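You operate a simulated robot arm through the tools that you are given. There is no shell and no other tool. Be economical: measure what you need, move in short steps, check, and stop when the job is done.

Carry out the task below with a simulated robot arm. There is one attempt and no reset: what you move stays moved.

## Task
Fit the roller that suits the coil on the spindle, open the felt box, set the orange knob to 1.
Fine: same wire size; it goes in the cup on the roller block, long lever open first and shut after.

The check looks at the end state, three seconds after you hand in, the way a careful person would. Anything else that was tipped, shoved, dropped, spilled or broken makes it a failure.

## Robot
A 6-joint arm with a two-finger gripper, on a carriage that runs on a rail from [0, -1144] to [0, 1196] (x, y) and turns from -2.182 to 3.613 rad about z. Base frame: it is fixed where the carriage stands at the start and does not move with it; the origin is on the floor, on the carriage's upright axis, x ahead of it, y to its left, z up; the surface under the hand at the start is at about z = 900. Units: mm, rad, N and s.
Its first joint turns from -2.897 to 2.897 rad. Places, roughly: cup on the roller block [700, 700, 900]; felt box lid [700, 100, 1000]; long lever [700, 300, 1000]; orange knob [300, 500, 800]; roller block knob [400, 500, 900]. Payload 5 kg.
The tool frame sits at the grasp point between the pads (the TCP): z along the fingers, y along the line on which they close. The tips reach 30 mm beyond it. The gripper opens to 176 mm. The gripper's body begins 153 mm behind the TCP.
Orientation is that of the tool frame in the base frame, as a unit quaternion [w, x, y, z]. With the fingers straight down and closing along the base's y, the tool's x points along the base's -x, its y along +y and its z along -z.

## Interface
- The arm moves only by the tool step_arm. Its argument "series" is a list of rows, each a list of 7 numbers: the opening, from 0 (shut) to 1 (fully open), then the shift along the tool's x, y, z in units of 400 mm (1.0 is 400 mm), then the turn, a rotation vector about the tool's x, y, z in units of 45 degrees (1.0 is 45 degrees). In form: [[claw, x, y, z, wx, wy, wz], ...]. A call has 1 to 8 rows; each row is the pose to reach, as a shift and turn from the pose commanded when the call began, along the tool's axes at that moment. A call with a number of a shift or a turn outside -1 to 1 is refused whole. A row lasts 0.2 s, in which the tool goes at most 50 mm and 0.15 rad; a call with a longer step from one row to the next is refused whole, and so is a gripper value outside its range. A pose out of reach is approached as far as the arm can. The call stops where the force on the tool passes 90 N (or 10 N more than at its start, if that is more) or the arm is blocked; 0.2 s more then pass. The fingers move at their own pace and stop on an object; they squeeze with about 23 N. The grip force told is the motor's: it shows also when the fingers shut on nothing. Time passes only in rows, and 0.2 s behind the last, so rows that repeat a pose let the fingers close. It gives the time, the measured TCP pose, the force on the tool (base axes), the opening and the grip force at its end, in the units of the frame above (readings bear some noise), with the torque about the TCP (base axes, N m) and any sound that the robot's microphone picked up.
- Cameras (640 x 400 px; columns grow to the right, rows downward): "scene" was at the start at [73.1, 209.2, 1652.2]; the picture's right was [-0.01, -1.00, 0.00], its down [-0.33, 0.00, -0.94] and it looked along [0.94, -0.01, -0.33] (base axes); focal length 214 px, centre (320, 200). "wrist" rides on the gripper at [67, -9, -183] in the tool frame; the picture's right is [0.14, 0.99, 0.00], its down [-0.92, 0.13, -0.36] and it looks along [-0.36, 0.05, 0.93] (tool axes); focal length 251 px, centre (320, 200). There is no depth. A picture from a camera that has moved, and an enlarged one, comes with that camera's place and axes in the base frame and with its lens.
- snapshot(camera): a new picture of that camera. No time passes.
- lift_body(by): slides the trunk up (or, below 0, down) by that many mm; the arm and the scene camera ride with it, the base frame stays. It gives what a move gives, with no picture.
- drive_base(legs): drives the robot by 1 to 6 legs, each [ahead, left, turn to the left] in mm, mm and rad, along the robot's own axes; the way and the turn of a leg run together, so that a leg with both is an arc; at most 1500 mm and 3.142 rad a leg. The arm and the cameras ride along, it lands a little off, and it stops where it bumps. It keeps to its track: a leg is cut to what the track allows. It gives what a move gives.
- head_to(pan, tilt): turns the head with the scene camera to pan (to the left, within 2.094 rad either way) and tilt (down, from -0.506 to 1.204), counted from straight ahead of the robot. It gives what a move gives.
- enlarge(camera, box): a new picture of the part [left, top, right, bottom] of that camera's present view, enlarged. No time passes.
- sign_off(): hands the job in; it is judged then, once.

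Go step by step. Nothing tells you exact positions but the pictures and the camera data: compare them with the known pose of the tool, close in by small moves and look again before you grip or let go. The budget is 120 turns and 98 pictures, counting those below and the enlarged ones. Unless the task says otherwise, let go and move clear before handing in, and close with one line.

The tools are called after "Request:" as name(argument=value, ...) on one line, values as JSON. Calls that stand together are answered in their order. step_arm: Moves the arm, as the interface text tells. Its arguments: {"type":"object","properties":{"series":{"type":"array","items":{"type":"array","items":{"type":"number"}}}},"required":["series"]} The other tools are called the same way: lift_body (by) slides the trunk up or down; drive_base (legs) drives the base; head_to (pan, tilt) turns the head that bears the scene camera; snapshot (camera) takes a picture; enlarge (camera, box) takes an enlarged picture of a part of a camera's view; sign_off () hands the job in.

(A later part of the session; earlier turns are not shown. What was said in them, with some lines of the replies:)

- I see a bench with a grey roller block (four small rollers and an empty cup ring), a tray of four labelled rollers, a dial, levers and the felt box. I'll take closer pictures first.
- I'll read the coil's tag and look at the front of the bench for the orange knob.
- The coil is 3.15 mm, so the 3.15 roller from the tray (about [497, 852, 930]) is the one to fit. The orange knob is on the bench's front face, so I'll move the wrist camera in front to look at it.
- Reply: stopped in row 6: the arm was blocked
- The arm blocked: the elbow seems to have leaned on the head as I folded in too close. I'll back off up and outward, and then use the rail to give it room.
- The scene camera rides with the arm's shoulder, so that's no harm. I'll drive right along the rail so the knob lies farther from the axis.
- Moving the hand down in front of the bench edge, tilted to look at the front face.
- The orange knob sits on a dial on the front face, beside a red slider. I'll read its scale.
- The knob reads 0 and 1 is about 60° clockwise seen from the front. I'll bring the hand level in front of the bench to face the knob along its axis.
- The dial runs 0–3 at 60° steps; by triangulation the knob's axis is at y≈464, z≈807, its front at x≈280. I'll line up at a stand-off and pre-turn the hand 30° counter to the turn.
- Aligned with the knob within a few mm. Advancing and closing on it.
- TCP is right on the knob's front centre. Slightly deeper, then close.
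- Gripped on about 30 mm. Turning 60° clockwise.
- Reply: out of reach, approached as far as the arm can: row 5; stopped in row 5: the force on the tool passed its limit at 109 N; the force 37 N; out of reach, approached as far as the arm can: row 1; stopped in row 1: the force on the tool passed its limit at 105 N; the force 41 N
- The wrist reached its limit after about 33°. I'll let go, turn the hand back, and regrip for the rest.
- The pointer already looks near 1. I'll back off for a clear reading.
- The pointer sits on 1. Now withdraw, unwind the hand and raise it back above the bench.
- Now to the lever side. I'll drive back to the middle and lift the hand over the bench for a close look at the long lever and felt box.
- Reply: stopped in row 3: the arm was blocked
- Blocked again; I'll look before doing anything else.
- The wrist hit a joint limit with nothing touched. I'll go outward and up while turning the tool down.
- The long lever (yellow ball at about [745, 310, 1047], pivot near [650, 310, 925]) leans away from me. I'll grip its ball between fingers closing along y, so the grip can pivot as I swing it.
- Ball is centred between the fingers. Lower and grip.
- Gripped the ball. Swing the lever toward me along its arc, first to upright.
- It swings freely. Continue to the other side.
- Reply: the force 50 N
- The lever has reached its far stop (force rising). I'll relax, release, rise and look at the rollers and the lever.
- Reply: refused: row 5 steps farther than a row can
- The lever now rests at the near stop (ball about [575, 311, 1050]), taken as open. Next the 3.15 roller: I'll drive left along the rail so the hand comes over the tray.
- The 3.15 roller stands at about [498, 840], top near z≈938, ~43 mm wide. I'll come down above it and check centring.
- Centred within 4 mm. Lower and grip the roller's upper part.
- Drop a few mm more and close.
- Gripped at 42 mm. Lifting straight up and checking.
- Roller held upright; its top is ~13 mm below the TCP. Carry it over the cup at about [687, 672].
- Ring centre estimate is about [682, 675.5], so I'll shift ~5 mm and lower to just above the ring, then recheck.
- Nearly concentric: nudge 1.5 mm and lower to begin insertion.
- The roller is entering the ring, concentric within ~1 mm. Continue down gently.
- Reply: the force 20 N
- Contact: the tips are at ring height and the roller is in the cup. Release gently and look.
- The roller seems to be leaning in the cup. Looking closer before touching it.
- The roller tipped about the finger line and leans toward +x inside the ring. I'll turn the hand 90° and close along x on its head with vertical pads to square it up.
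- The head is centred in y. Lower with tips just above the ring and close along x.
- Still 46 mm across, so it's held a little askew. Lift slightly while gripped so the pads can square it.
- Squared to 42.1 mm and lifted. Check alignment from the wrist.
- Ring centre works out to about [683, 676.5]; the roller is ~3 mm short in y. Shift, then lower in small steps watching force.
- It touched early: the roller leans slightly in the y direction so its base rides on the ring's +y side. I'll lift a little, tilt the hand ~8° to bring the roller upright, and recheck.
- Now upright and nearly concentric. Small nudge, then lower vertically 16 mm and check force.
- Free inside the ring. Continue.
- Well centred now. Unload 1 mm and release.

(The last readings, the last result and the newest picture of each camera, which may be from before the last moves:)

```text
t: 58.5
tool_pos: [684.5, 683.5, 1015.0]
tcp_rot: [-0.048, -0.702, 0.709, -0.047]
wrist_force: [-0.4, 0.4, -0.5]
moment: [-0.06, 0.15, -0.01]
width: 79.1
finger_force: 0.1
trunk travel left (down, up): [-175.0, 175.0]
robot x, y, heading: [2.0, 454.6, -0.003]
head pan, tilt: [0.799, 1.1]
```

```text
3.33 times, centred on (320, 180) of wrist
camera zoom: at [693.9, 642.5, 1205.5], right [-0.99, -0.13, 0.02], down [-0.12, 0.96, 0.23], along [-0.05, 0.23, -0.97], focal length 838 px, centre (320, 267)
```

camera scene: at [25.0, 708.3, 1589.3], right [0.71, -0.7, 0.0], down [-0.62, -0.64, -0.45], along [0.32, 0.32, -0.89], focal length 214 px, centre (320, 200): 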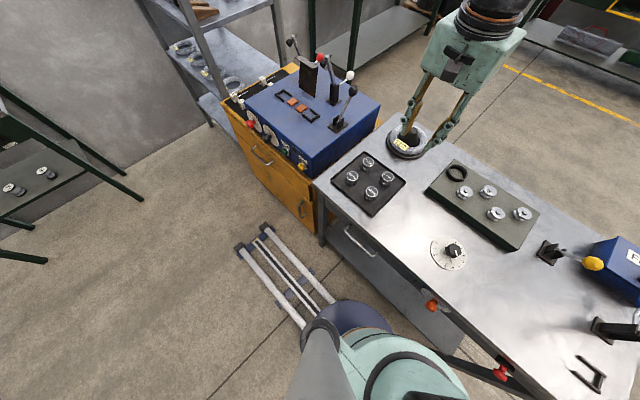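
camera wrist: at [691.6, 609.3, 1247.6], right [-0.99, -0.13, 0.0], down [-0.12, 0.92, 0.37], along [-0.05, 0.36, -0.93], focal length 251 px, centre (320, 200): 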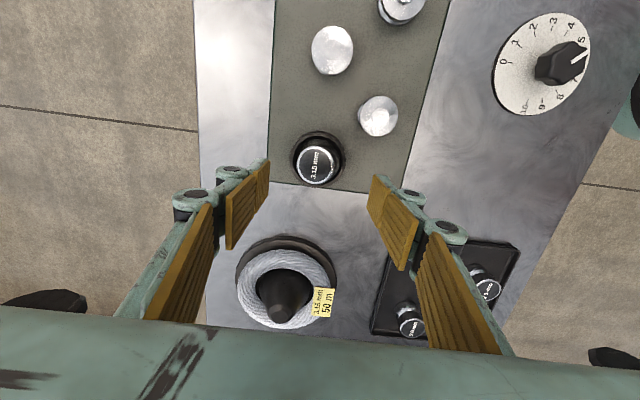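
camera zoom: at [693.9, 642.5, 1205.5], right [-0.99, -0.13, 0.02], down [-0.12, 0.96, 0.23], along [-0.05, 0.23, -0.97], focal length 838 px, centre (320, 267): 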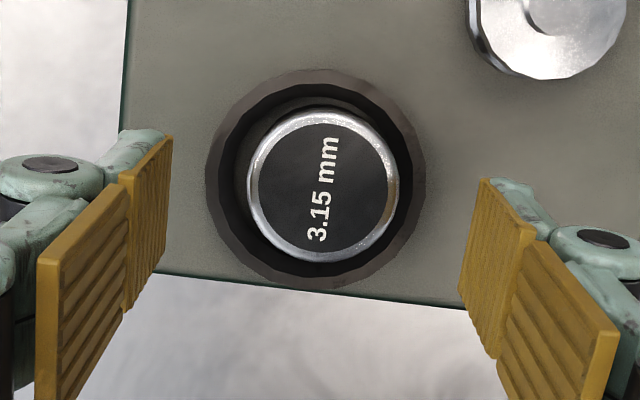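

The roller now sits upright and centred in the cup. Rise, level the hand and turn it back to its normal yaw.

Request:
step_arm(series=[[0.45, 0, 0, -0.1, 0, 0, 0], [0.45, 0, 0, -0.2, 0, 0, 0], [0.45, 0, 0, -0.3, 0, -0.09, 0], [0.45, 0, 0, -0.3, 0, -0.18, 0]])

Request:
step_arm(series=[[0.45, 0, 0, 0, 0, 0, 0.167], [0.45, 0, 0, 0, 0, 0, 0.333], [0.45, 0, 0, 0, 0, 0, 0.5], [0.45, 0, 0, 0, 0, 0, 0.667], [0.45, 0, 0, 0, 0, 0, 0.833], [0.45, 0, 0, 0, 0, 0, 1.0]])

Request:
step_arm(series=[[0.45, 0, 0, 0, 0, 0, 0.167], [0.45, 0, 0, 0, 0, 0, 0.333], [0.45, 0, 0, 0, 0, 0, 0.5], [0.45, 0, 0, 0, 0, 0, 0.667], [0.45, 0, 0, 0, 0, 0, 0.833], [0.45, 0, 0, 0, 0, 0, 1.0], [0.45, 0, 0, 0, 0, 0, 1.0]])

Request:
enlarge(camera="scene", box=[430, 130, 610, 280])

```text
t: 59.5
tool_pos: [683.5, 699.8, 1134.4]
tcp_rot: [0.003, -0.704, 0.71, 0.003]
wrist_force: [-0.7, 0.2, 1.5]
moment: [0.02, -0.09, -0.01]
width: 79.2
finger_force: 0.1
trunk travel left (down, up): [-175.0, 175.0]
robot x, y, heading: [-0.8, 456.4, -0.004]
head pan, tilt: [0.799, 1.1]
```

```text
t: 60.9
tool_pos: [682.9, 699.0, 1134.9]
tcp_rot: [0.001, -0.378, 0.926, 0.002]
wrist_force: [-0.3, 0.0, -0.1]
moment: [-0.01, 0.0, 0.02]
width: 79.2
finger_force: 0.0
trunk travel left (down, up): [-175.0, 175.0]
robot x, y, heading: [-0.1, 453.5, -0.002]
head pan, tilt: [0.799, 1.1]
```

```text
t: 62.5
tool_pos: [682.6, 700.6, 1135.1]
tcp_rot: [0.001, 0.005, 1.0, 0.003]
wrist_force: [0.2, -0.3, 0.6]
moment: [0.02, -0.02, 0.01]
width: 79.1
finger_force: 0.2
trunk travel left (down, up): [-175.0, 175.0]
robot x, y, heading: [1.1, 449.0, -0.005]
head pan, tilt: [0.799, 1.1]
```

```text
2.67 times, centred on (520, 205) of scene
camera zoom: at [24.9, 708.4, 1589.3], right [0.71, -0.7, 0.0], down [-0.62, -0.64, -0.45], along [0.32, 0.32, -0.89], focal length 572 px, centre (-213, 187)
```

zoom: 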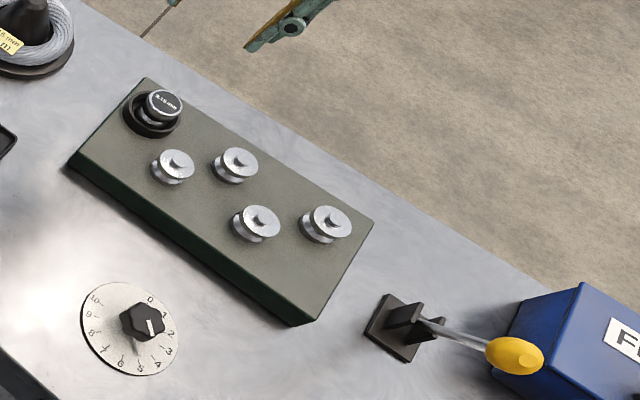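

Request:
enlarge(camera="scene", box=[440, 145, 500, 190])

```text
8.89 times, centred on (470, 168) of scene
camera zoom: at [24.9, 708.4, 1589.3], right [0.71, -0.7, 0.0], down [-0.62, -0.64, -0.45], along [0.32, 0.32, -0.89], focal length 1906 px, centre (-1013, 489)
```

zoom: 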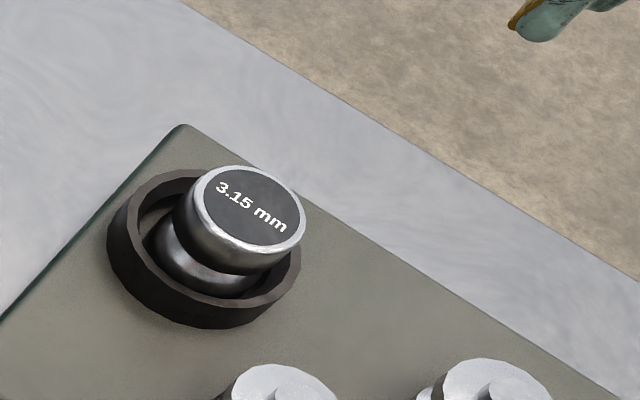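

Seated upright. Now drive back right to shut the long lever.

Request:
drive_base(legs=[[0, -400, 0]])

Request:
step_arm(series=[[0.45, 0.09, 0, 0, 0, 0, 0], [0.45, 0.18, 0.01, 0, 0, 0, 0], [0.45, 0.27, 0.02, 0, 0, 0, 0], [0.45, 0.27, 0.02, 0, 0, 0, 0]])

Request:
snapshot(camera="wrist")

```text
t: 65.1
tool_pos: [683.6, 300.7, 1135.1]
tcp_rot: [0.0, 0.003, 1.0, 0.004]
wrist_force: [0.2, -0.4, -0.1]
moment: [-0.02, 0.0, 0.01]
width: 79.4
finger_force: 0.0
trunk travel left (down, up): [-175.0, 175.0]
robot x, y, heading: [-1.2, 57.5, -0.003]
head pan, tilt: [0.799, 1.1]
```

```text
t: 66.1
tool_pos: [574.3, 307.5, 1134.0]
tcp_rot: [0.001, 0.003, 1.0, 0.004]
wrist_force: [-1.4, 0.6, 0.8]
moment: [-0.05, -0.17, 0.01]
width: 79.0
finger_force: 0.1
trunk travel left (down, up): [-175.0, 175.0]
robot x, y, heading: [0.1, 53.5, -0.005]
head pan, tilt: [0.799, 1.1]
```

```text
20 pictures are left
camera wrist: at [507.3, 299.4, 1317.9], right [-0.13, 0.99, 0.01], down [0.92, 0.12, 0.36], along [0.36, 0.05, -0.93], focal length 251 px, centre (320, 200)
```

wrist: 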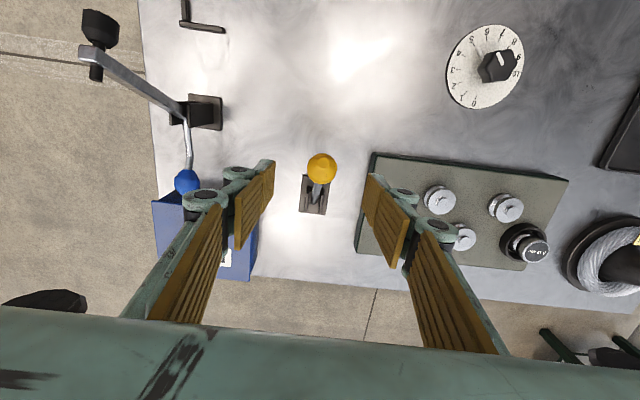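

Ball at about [574, 311, 1050]. Lower and grip it.

Request:
step_arm(series=[[0.45, 0, 0.008, 0.1, 0, 0, 0], [0.45, 0, 0.008, 0.2, 0, 0, 0], [0.45, 0, 0.008, 0.205, 0, 0, 0], [0, 0, 0.008, 0.205, 0, 0, 0], [0, 0, 0.008, 0.205, 0, 0, 0], [0, 0, 0.008, 0.205, 0, 0, 0], [0, 0, 0.008, 0.205, 0, 0, 0]])

```text
t: 67.7
tool_pos: [576.0, 311.7, 1051.7]
tcp_rot: [0.0, 0.004, 1.0, 0.004]
wrist_force: [-0.8, -20.6, -4.6]
moment: [-0.15, 0.14, -0.09]
width: 30.7
finger_force: 44.9
trunk travel left (down, up): [-175.0, 175.0]
robot x, y, heading: [-2.2, 58.2, -0.009]
head pan, tilt: [0.799, 1.1]
```

Gripped. Swing it back along the arc to its starting (shut) stop.

Request:
step_arm(series=[[0, -0.029, 0, -0.018, 0, 0, 0], [0, -0.0625, 0, -0.035, 0, 0, 0], [0, -0.1325, 0, -0.058, 0, 0, 0], [0, -0.2075, 0, -0.066, 0, 0, 0], [0, -0.2825, 0, -0.058, 0, 0, 0], [0, -0.3525, 0, -0.035, 0, 0, 0], [0, -0.42, 0, 0.004, 0, 0, 0], [0, -0.4275, 0, 0.01, 0, 0, 0]])

```text
t: 69.5
tool_pos: [748.6, 311.1, 1048.8]
tcp_rot: [0.0, 0.004, 1.0, 0.004]
wrist_force: [-0.7, -22.7, 3.1]
moment: [0.02, 0.88, 0.09]
width: 30.6
finger_force: 44.7
trunk travel left (down, up): [-175.0, 175.0]
robot x, y, heading: [2.7, 52.3, -0.003]
head pan, tilt: [0.799, 1.1]
```

Request:
step_arm(series=[[0, -0.015, 0, 0.009, 0, 0, 0], [0, -0.015, 0, 0.009, 0, 0, 0]])

```text
t: 70.1
tool_pos: [749.9, 310.6, 1048.2]
tcp_rot: [0.001, 0.003, 1.0, 0.003]
wrist_force: [-27.7, -23.5, 33.3]
moment: [-0.18, 0.31, 0.01]
width: 31.0
finger_force: 45.1
trunk travel left (down, up): [-175.0, 175.0]
robot x, y, heading: [-0.5, 54.2, -0.007]
head pan, tilt: [0.799, 1.1]
```

The lever is firmly at its shut stop. Release, rise, and move over the felt box.

Request:
step_arm(series=[[0, 0.012, 0, -0.007, 0, 0, 0], [0.4, 0.012, 0, -0.007, 0, 0, 0], [0.4, 0.012, 0, -0.007, 0, 0, 0], [0.4, 0.012, 0, -0.1, 0, 0, 0], [0.4, 0.012, 0, -0.2, 0, 0, 0], [0.4, 0.05, -0.1, -0.22, 0, 0, 0], [0.4, 0.09, -0.21, -0.22, 0, 0, 0], [0.4, 0.12, -0.32, -0.22, 0, 0, 0]])

Request:
snapshot(camera="wrist")

Request:
snapshot(camera="scene")

```text
t: 71.9
tool_pos: [702.9, 181.8, 1132.9]
tcp_rot: [0.0, 0.003, 1.0, 0.003]
wrist_force: [1.1, 0.4, 0.8]
moment: [-0.05, 0.01, 0.02]
width: 70.4
finger_force: 0.0
trunk travel left (down, up): [-175.0, 175.0]
robot x, y, heading: [-1.0, 53.0, -0.012]
head pan, tilt: [0.799, 1.1]
```

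```text
19 pictures are left
camera wrist: at [636.8, 172.5, 1316.5], right [-0.13, 0.99, 0.01], down [0.92, 0.12, 0.36], along [0.36, 0.05, -0.93], focal length 251 px, centre (320, 200)
```

wrist: 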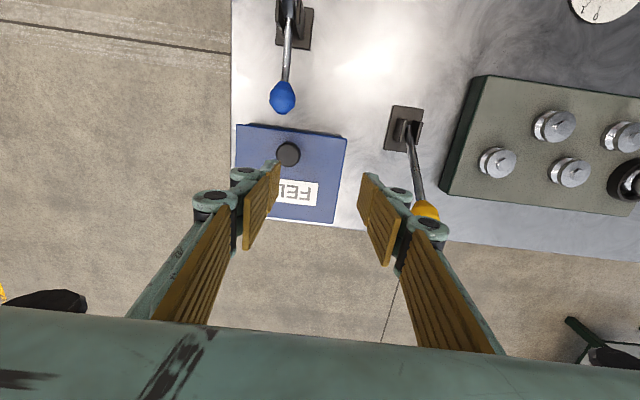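

```text
18 pictures are left
camera scene: at [24.5, 309.7, 1589.3], right [0.71, -0.7, 0.0], down [-0.62, -0.64, -0.45], along [0.32, 0.32, -0.89], focal length 214 px, centre (320, 200)
```

scene: 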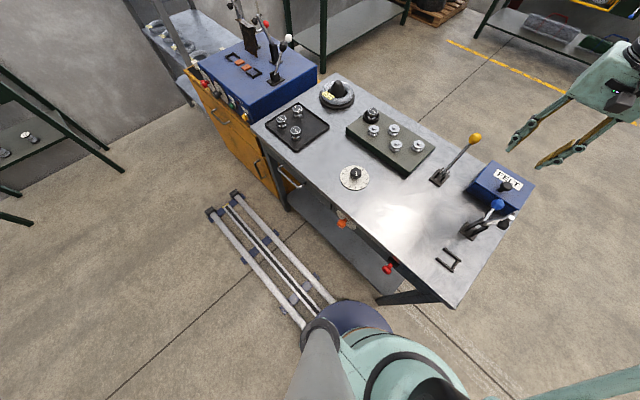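

The lid knob is at about [705, 140, 988], near the box's front edge. I'll look for hinges before pulling.

Request:
enlarge(camera="scene", box=[460, 145, 550, 245])

Request:
enlarge(camera="wrist", box=[226, 80, 362, 230])

```text
4.00 times, centred on (505, 195) of scene
camera zoom: at [24.5, 309.7, 1589.3], right [0.71, -0.7, 0.0], down [-0.62, -0.64, -0.45], along [0.32, 0.32, -0.89], focal length 858 px, centre (-420, 220)
```

zoom: 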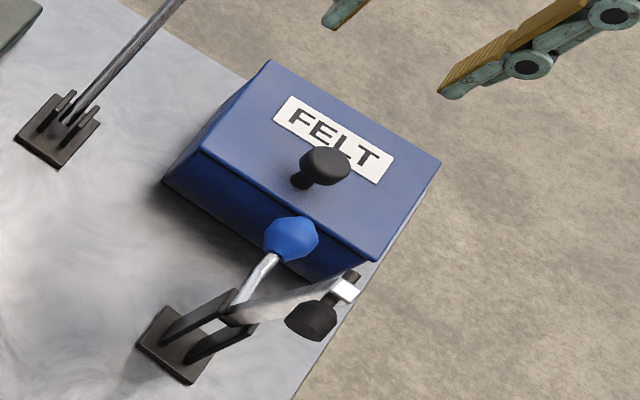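

```text
2.67 times, centred on (294, 155) of wrist
camera zoom: at [636.8, 172.5, 1316.5], right [-0.13, 0.99, 0.01], down [0.92, 0.12, 0.36], along [0.36, 0.05, -0.93], focal length 670 px, centre (389, 320)
```

zoom: 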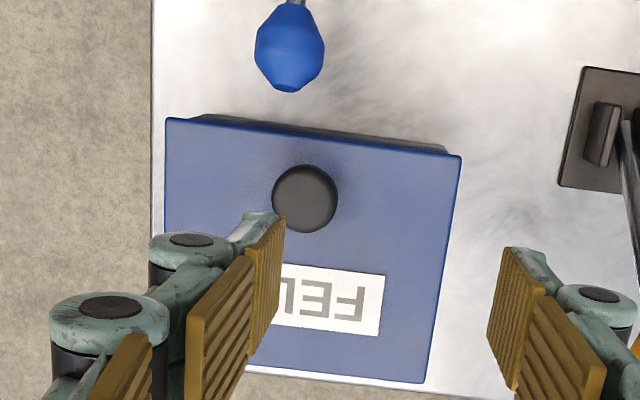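

The lid overhangs the box and its knob sits near the front edge, so it hinges at the back (x≈817). Descend over the knob, fingers closing along y.

Request:
step_arm(series=[[0.4, -0.005, -0.052, 0.05, 0, 0, 0], [0.4, -0.005, -0.104, 0.1, 0, 0, 0], [0.4, -0.005, -0.104, 0.2, 0, 0, 0], [0.4, -0.005, -0.104, 0.215, 0, 0, 0], [0.4, -0.005, -0.104, 0.215, 0, 0, 0]])

Request:
snapshot(camera="wrist")

```text
t: 73.1
tool_pos: [706.4, 142.6, 1045.0]
tcp_rot: [0.0, 0.004, 1.0, 0.003]
wrist_force: [-0.1, 0.1, 1.2]
moment: [0.02, 0.03, 0.02]
width: 70.4
finger_force: 0.0
trunk travel left (down, up): [-175.0, 175.0]
robot x, y, heading: [-1.0, 54.0, -0.005]
head pan, tilt: [0.799, 1.1]
```

```text
15 pictures are left
camera wrist: at [639.2, 134.1, 1229.1], right [-0.13, 0.99, 0.01], down [0.92, 0.12, 0.36], along [0.36, 0.05, -0.93], focal length 251 px, centre (320, 200)
```

wrist: 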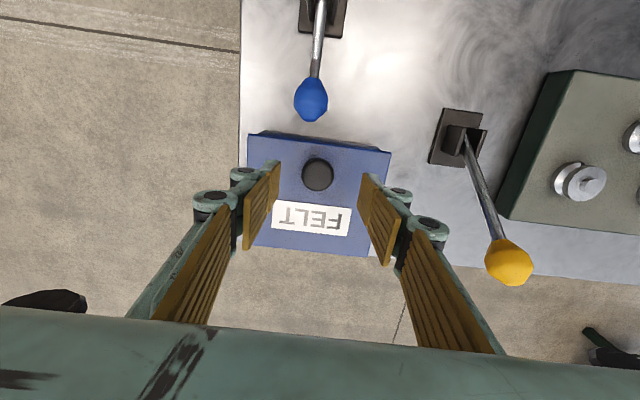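

Centred. Lower and grip the knob.

Request:
step_arm(series=[[0.4, 0.001, -0.002, 0.07, 0, 0, 0], [0.4, 0.001, -0.002, 0.12, 0, 0, 0], [0.4, 0.001, -0.002, 0.12, 0, 0, 0], [0, 0.001, -0.002, 0.12, 0, 0, 0], [0, 0.001, -0.002, 0.12, 0, 0, 0], [0, 0.001, -0.002, 0.12, 0, 0, 0], [0, 0.001, -0.002, 0.12, 0, 0, 0]])

```text
t: 74.7
tool_pos: [704.9, 140.1, 997.2]
tcp_rot: [0.0, 0.004, 1.0, 0.004]
wrist_force: [2.9, -13.1, -5.3]
moment: [-0.13, 0.15, -0.06]
width: 29.9
finger_force: 45.2
trunk travel left (down, up): [-175.0, 175.0]
robot x, y, heading: [4.5, 55.4, -0.003]
head pan, tilt: [0.799, 1.1]
```

Gripped. Start lifting along the hinge arc by 20° and check force.

Request:
step_arm(series=[[0, -0.005, 0, -0.022, 0, 0, 0], [0, -0.014, 0, -0.047, 0, 0, 0], [0, -0.036, 0, -0.092, 0, 0, 0], [0, -0.036, 0, -0.092, 0, 0, 0]])

Request:
snapshot(camera="wrist")

```text
t: 75.7
tool_pos: [718.2, 141.6, 1035.2]
tcp_rot: [-0.001, 0.003, 1.0, 0.003]
wrist_force: [-0.6, -11.8, -13.6]
moment: [-0.17, 1.1, 0.01]
width: 30.4
finger_force: 44.5
trunk travel left (down, up): [-175.0, 175.0]
robot x, y, heading: [2.6, 53.7, -0.002]
head pan, tilt: [0.799, 1.1]
```

```text
14 pictures are left
camera wrist: at [652.1, 132.0, 1218.0], right [-0.13, 0.99, 0.01], down [0.92, 0.12, 0.36], along [0.36, 0.05, -0.93], focal length 251 px, centre (320, 200)
```

wrist: 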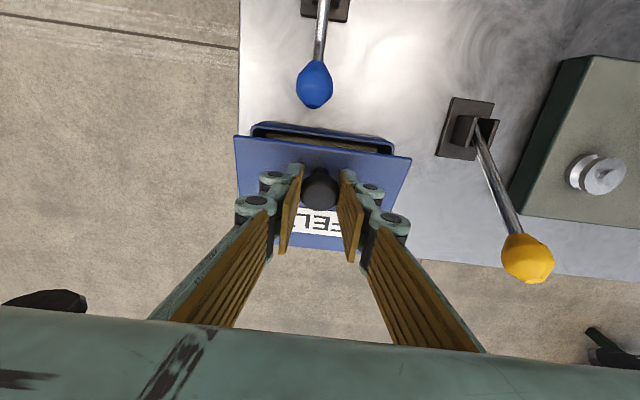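

It is hinged and opening. Continue along the arc.

Request:
step_arm(series=[[0, -0.021, 0, -0.031, 0, 0, 0], [0, -0.046, 0, -0.058, 0, 0, 0], [0, -0.075, 0, -0.082, 0, 0, 0], [0, -0.106, 0, -0.1025, 0, 0, 0], [0, -0.14, 0, -0.118, 0, 0, 0], [0, -0.175, 0, -0.13, 0, 0, 0]])

Request:
snapshot(camera="wrist")

```text
t: 77.1
tool_pos: [791.0, 142.2, 1085.2]
tcp_rot: [0.001, 0.004, 1.0, 0.004]
wrist_force: [-11.3, 3.1, 0.9]
moment: [0.12, 1.05, -0.03]
width: 30.5
finger_force: 45.0
trunk travel left (down, up): [-175.0, 175.0]
robot x, y, heading: [0.5, 55.1, -0.001]
head pan, tilt: [0.799, 1.1]
```

```text
13 pictures are left
camera wrist: at [723.4, 131.8, 1270.0], right [-0.13, 0.99, 0.01], down [0.92, 0.12, 0.36], along [0.36, 0.05, -0.93], focal length 251 px, centre (320, 200)
```

wrist: 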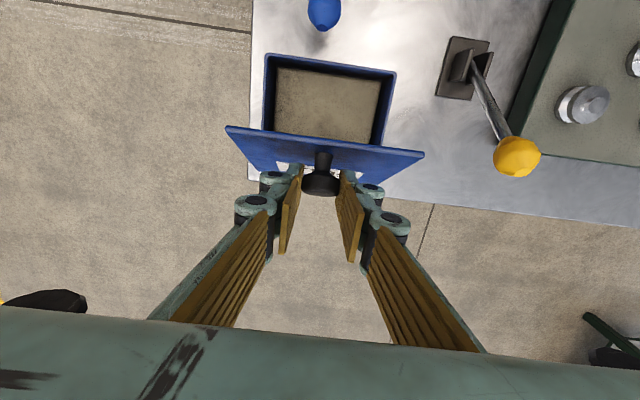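

Opening well (~65°), felt visible inside. Continue past vertical.

Request:
step_arm(series=[[0, -0.0365, 0, -0.006, 0, 0, 0], [0, -0.074, 0, -0.0085, 0, 0, 0], [0, -0.123, 0, -0.0035, 0, 0, 0], [0, -0.171, 0, 0.0105, 0, 0, 0], [0, -0.171, 0, 0.0105, 0, 0, 0]])

Request:
snapshot(camera="wrist")

```text
t: 78.3
tool_pos: [858.7, 140.6, 1083.8]
tcp_rot: [0.001, 0.004, 1.0, 0.003]
wrist_force: [-0.3, -1.3, -1.6]
moment: [0.01, 0.03, 0.02]
width: 30.2
finger_force: 45.0
trunk travel left (down, up): [-175.0, 175.0]
robot x, y, heading: [-2.3, 54.8, -0.007]
head pan, tilt: [0.799, 1.1]
```

```text
12 pictures are left
camera wrist: at [791.6, 131.9, 1266.7], right [-0.13, 0.99, 0.01], down [0.92, 0.12, 0.36], along [0.36, 0.05, -0.93], focal length 251 px, centre (320, 200)
```

wrist: 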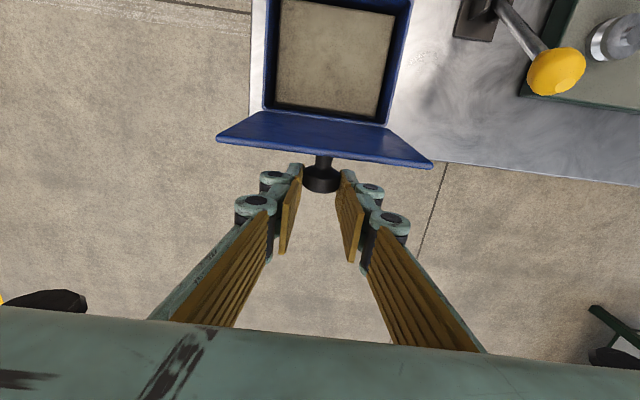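

Request:
step_arm(series=[[0, -0.023, 0, 0.009, 0, 0, 0], [0, -0.045, 0, 0.0215, 0, 0, 0], [0, -0.045, 0, 0.0215, 0, 0, 0]])

```text
t: 79.1
tool_pos: [877.1, 141.9, 1075.5]
tcp_rot: [0.0, 0.004, 1.0, 0.004]
wrist_force: [-0.6, -3.4, 7.5]
moment: [-0.04, 0.74, 0.03]
width: 30.7
finger_force: 45.6
trunk travel left (down, up): [-175.0, 175.0]
robot x, y, heading: [-0.9, 56.3, -0.003]
head pan, tilt: [0.799, 1.1]
```

Request:
step_arm(series=[[0, -0.02, 0, 0.013, 0, 0, 0], [0, -0.04, 0, 0.029, 0, 0, 0], [0, -0.04, 0, 0.029, 0, 0, 0]])

Request:
snapshot(camera="wrist")

```text
t: 79.9
tool_pos: [891.0, 141.9, 1062.6]
tcp_rot: [0.0, 0.004, 1.0, 0.003]
wrist_force: [0.4, 0.1, 0.5]
moment: [0.02, -0.24, -0.02]
width: 0.0
finger_force: 45.1
trunk travel left (down, up): [-175.0, 175.0]
robot x, y, heading: [3.8, 50.5, -0.005]
head pan, tilt: [0.799, 1.1]
```

```text
11 pictures are left
camera wrist: at [824.5, 133.0, 1245.6], right [-0.13, 0.99, 0.01], down [0.92, 0.12, 0.36], along [0.36, 0.05, -0.93], focal length 251 px, centre (320, 200)
```

wrist: 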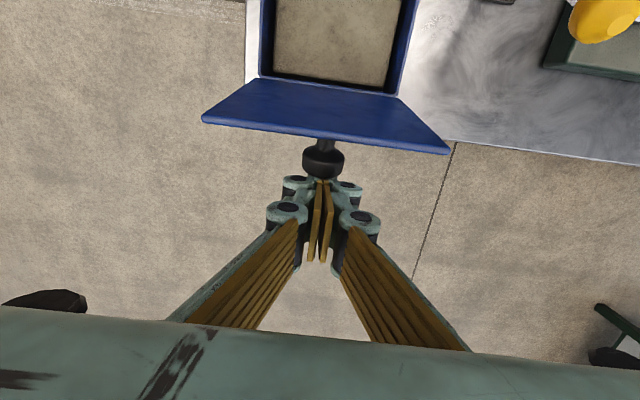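

The lid reached its stop past vertical and the knob slipped free; the lid stays open. Back away upward and verify everything.

Request:
step_arm(series=[[0, -0.02, 0, -0.05, 0, 0, 0], [0, -0.02, 0, -0.15, 0, 0, 0], [0, -0.02, 0, -0.27, 0, 0, 0], [0, 0.05, 0, -0.37, 0, 0, 0], [0, 0.15, 0, -0.42, 0, 0, 0], [0, 0.25, 0, -0.42, 0, 0, 0], [0, 0.35, 0, -0.42, 0, 0, 0], [0, 0.45, 0, -0.42, 0, 0, 0]])

Request:
snapshot(camera="wrist")

Request:
snapshot(camera="scene")

```text
t: 81.7
tool_pos: [711.4, 139.1, 1232.7]
tcp_rot: [0.0, 0.003, 1.0, 0.004]
wrist_force: [1.0, 1.5, -0.5]
moment: [-0.01, 0.11, -0.01]
width: 0.0
finger_force: 44.8
trunk travel left (down, up): [-175.0, 175.0]
robot x, y, heading: [1.4, 52.8, -0.002]
head pan, tilt: [0.799, 1.1]
```

```text
10 pictures are left
camera wrist: at [645.6, 130.2, 1416.5], right [-0.13, 0.99, 0.01], down [0.92, 0.12, 0.36], along [0.36, 0.05, -0.93], focal length 251 px, centre (320, 200)
```

wrist: 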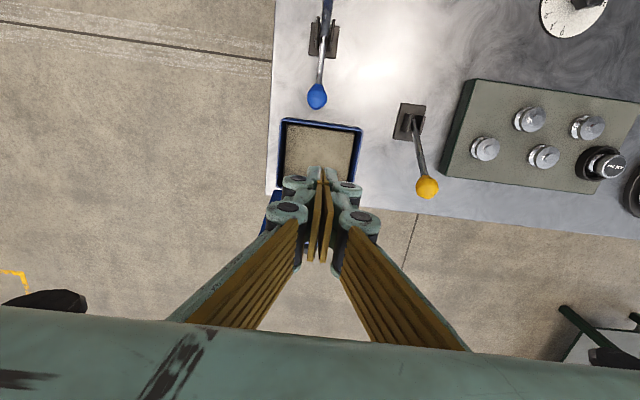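

```text
9 pictures are left
camera scene: at [24.9, 309.6, 1589.4], right [0.72, -0.7, 0.0], down [-0.62, -0.64, -0.45], along [0.32, 0.32, -0.89], focal length 214 px, centre (320, 200)
```

scene: 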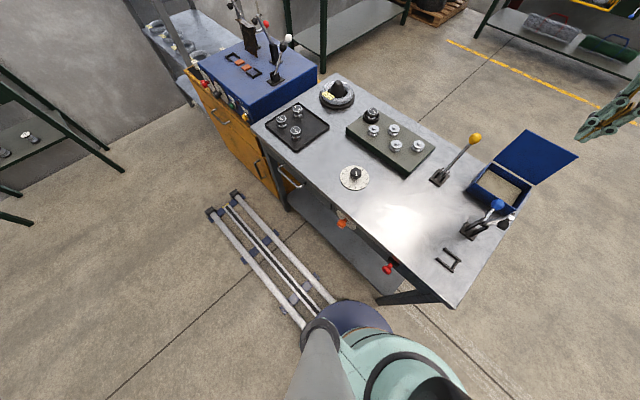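

Request:
enlarge(camera="scene", box=[320, 200, 370, 235])

Request:
enlarge(camera="scene", box=[345, 95, 485, 190])

```text
11.43 times, centred on (345, 218) of scene
camera zoom: at [24.9, 309.6, 1589.4], right [0.72, -0.7, 0.0], down [-0.62, -0.64, -0.45], along [0.32, 0.32, -0.89], focal length 2451 px, centre (34, 0)
```

zoom: 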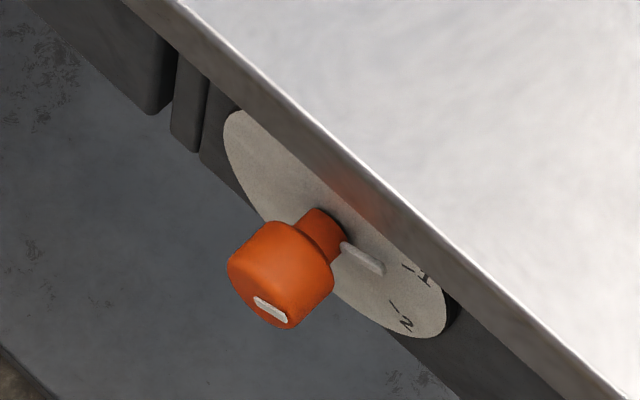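

```text
4.21 times, centred on (415, 142) of scene
camera zoom: at [24.9, 309.6, 1589.4], right [0.72, -0.7, 0.0], down [-0.62, -0.64, -0.45], along [0.32, 0.32, -0.89], focal length 903 px, centre (-80, 442)
```

zoom: 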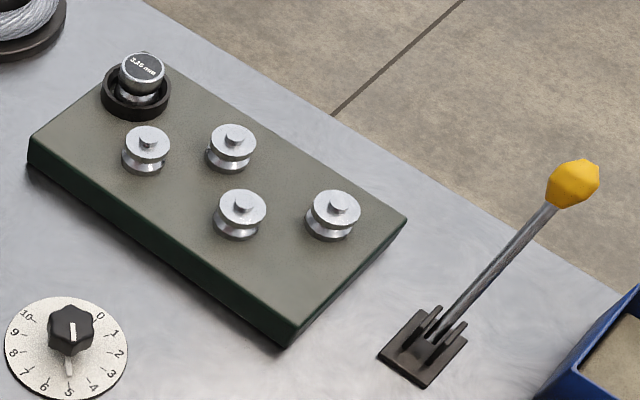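

The checks agree: the orange knob points at 1, the 3.15 mm roller stands in the cup, the long lever is back at its shut stop, the felt box lid stays open, and the hand is clear. Handing in.

Request:
sign_off()

```text
The job is handed in.
```

I fitted the 3.15 mm roller to match the coil, opened the felt box and set the orange knob to 1. The long lever was thrown to its other stop before fitting and is back at its starting stop. Nothing marked which stop is open, so I took the starting side as shut. The roller tipped in the cup on the first try, so I lifted it and re-seated it upright.
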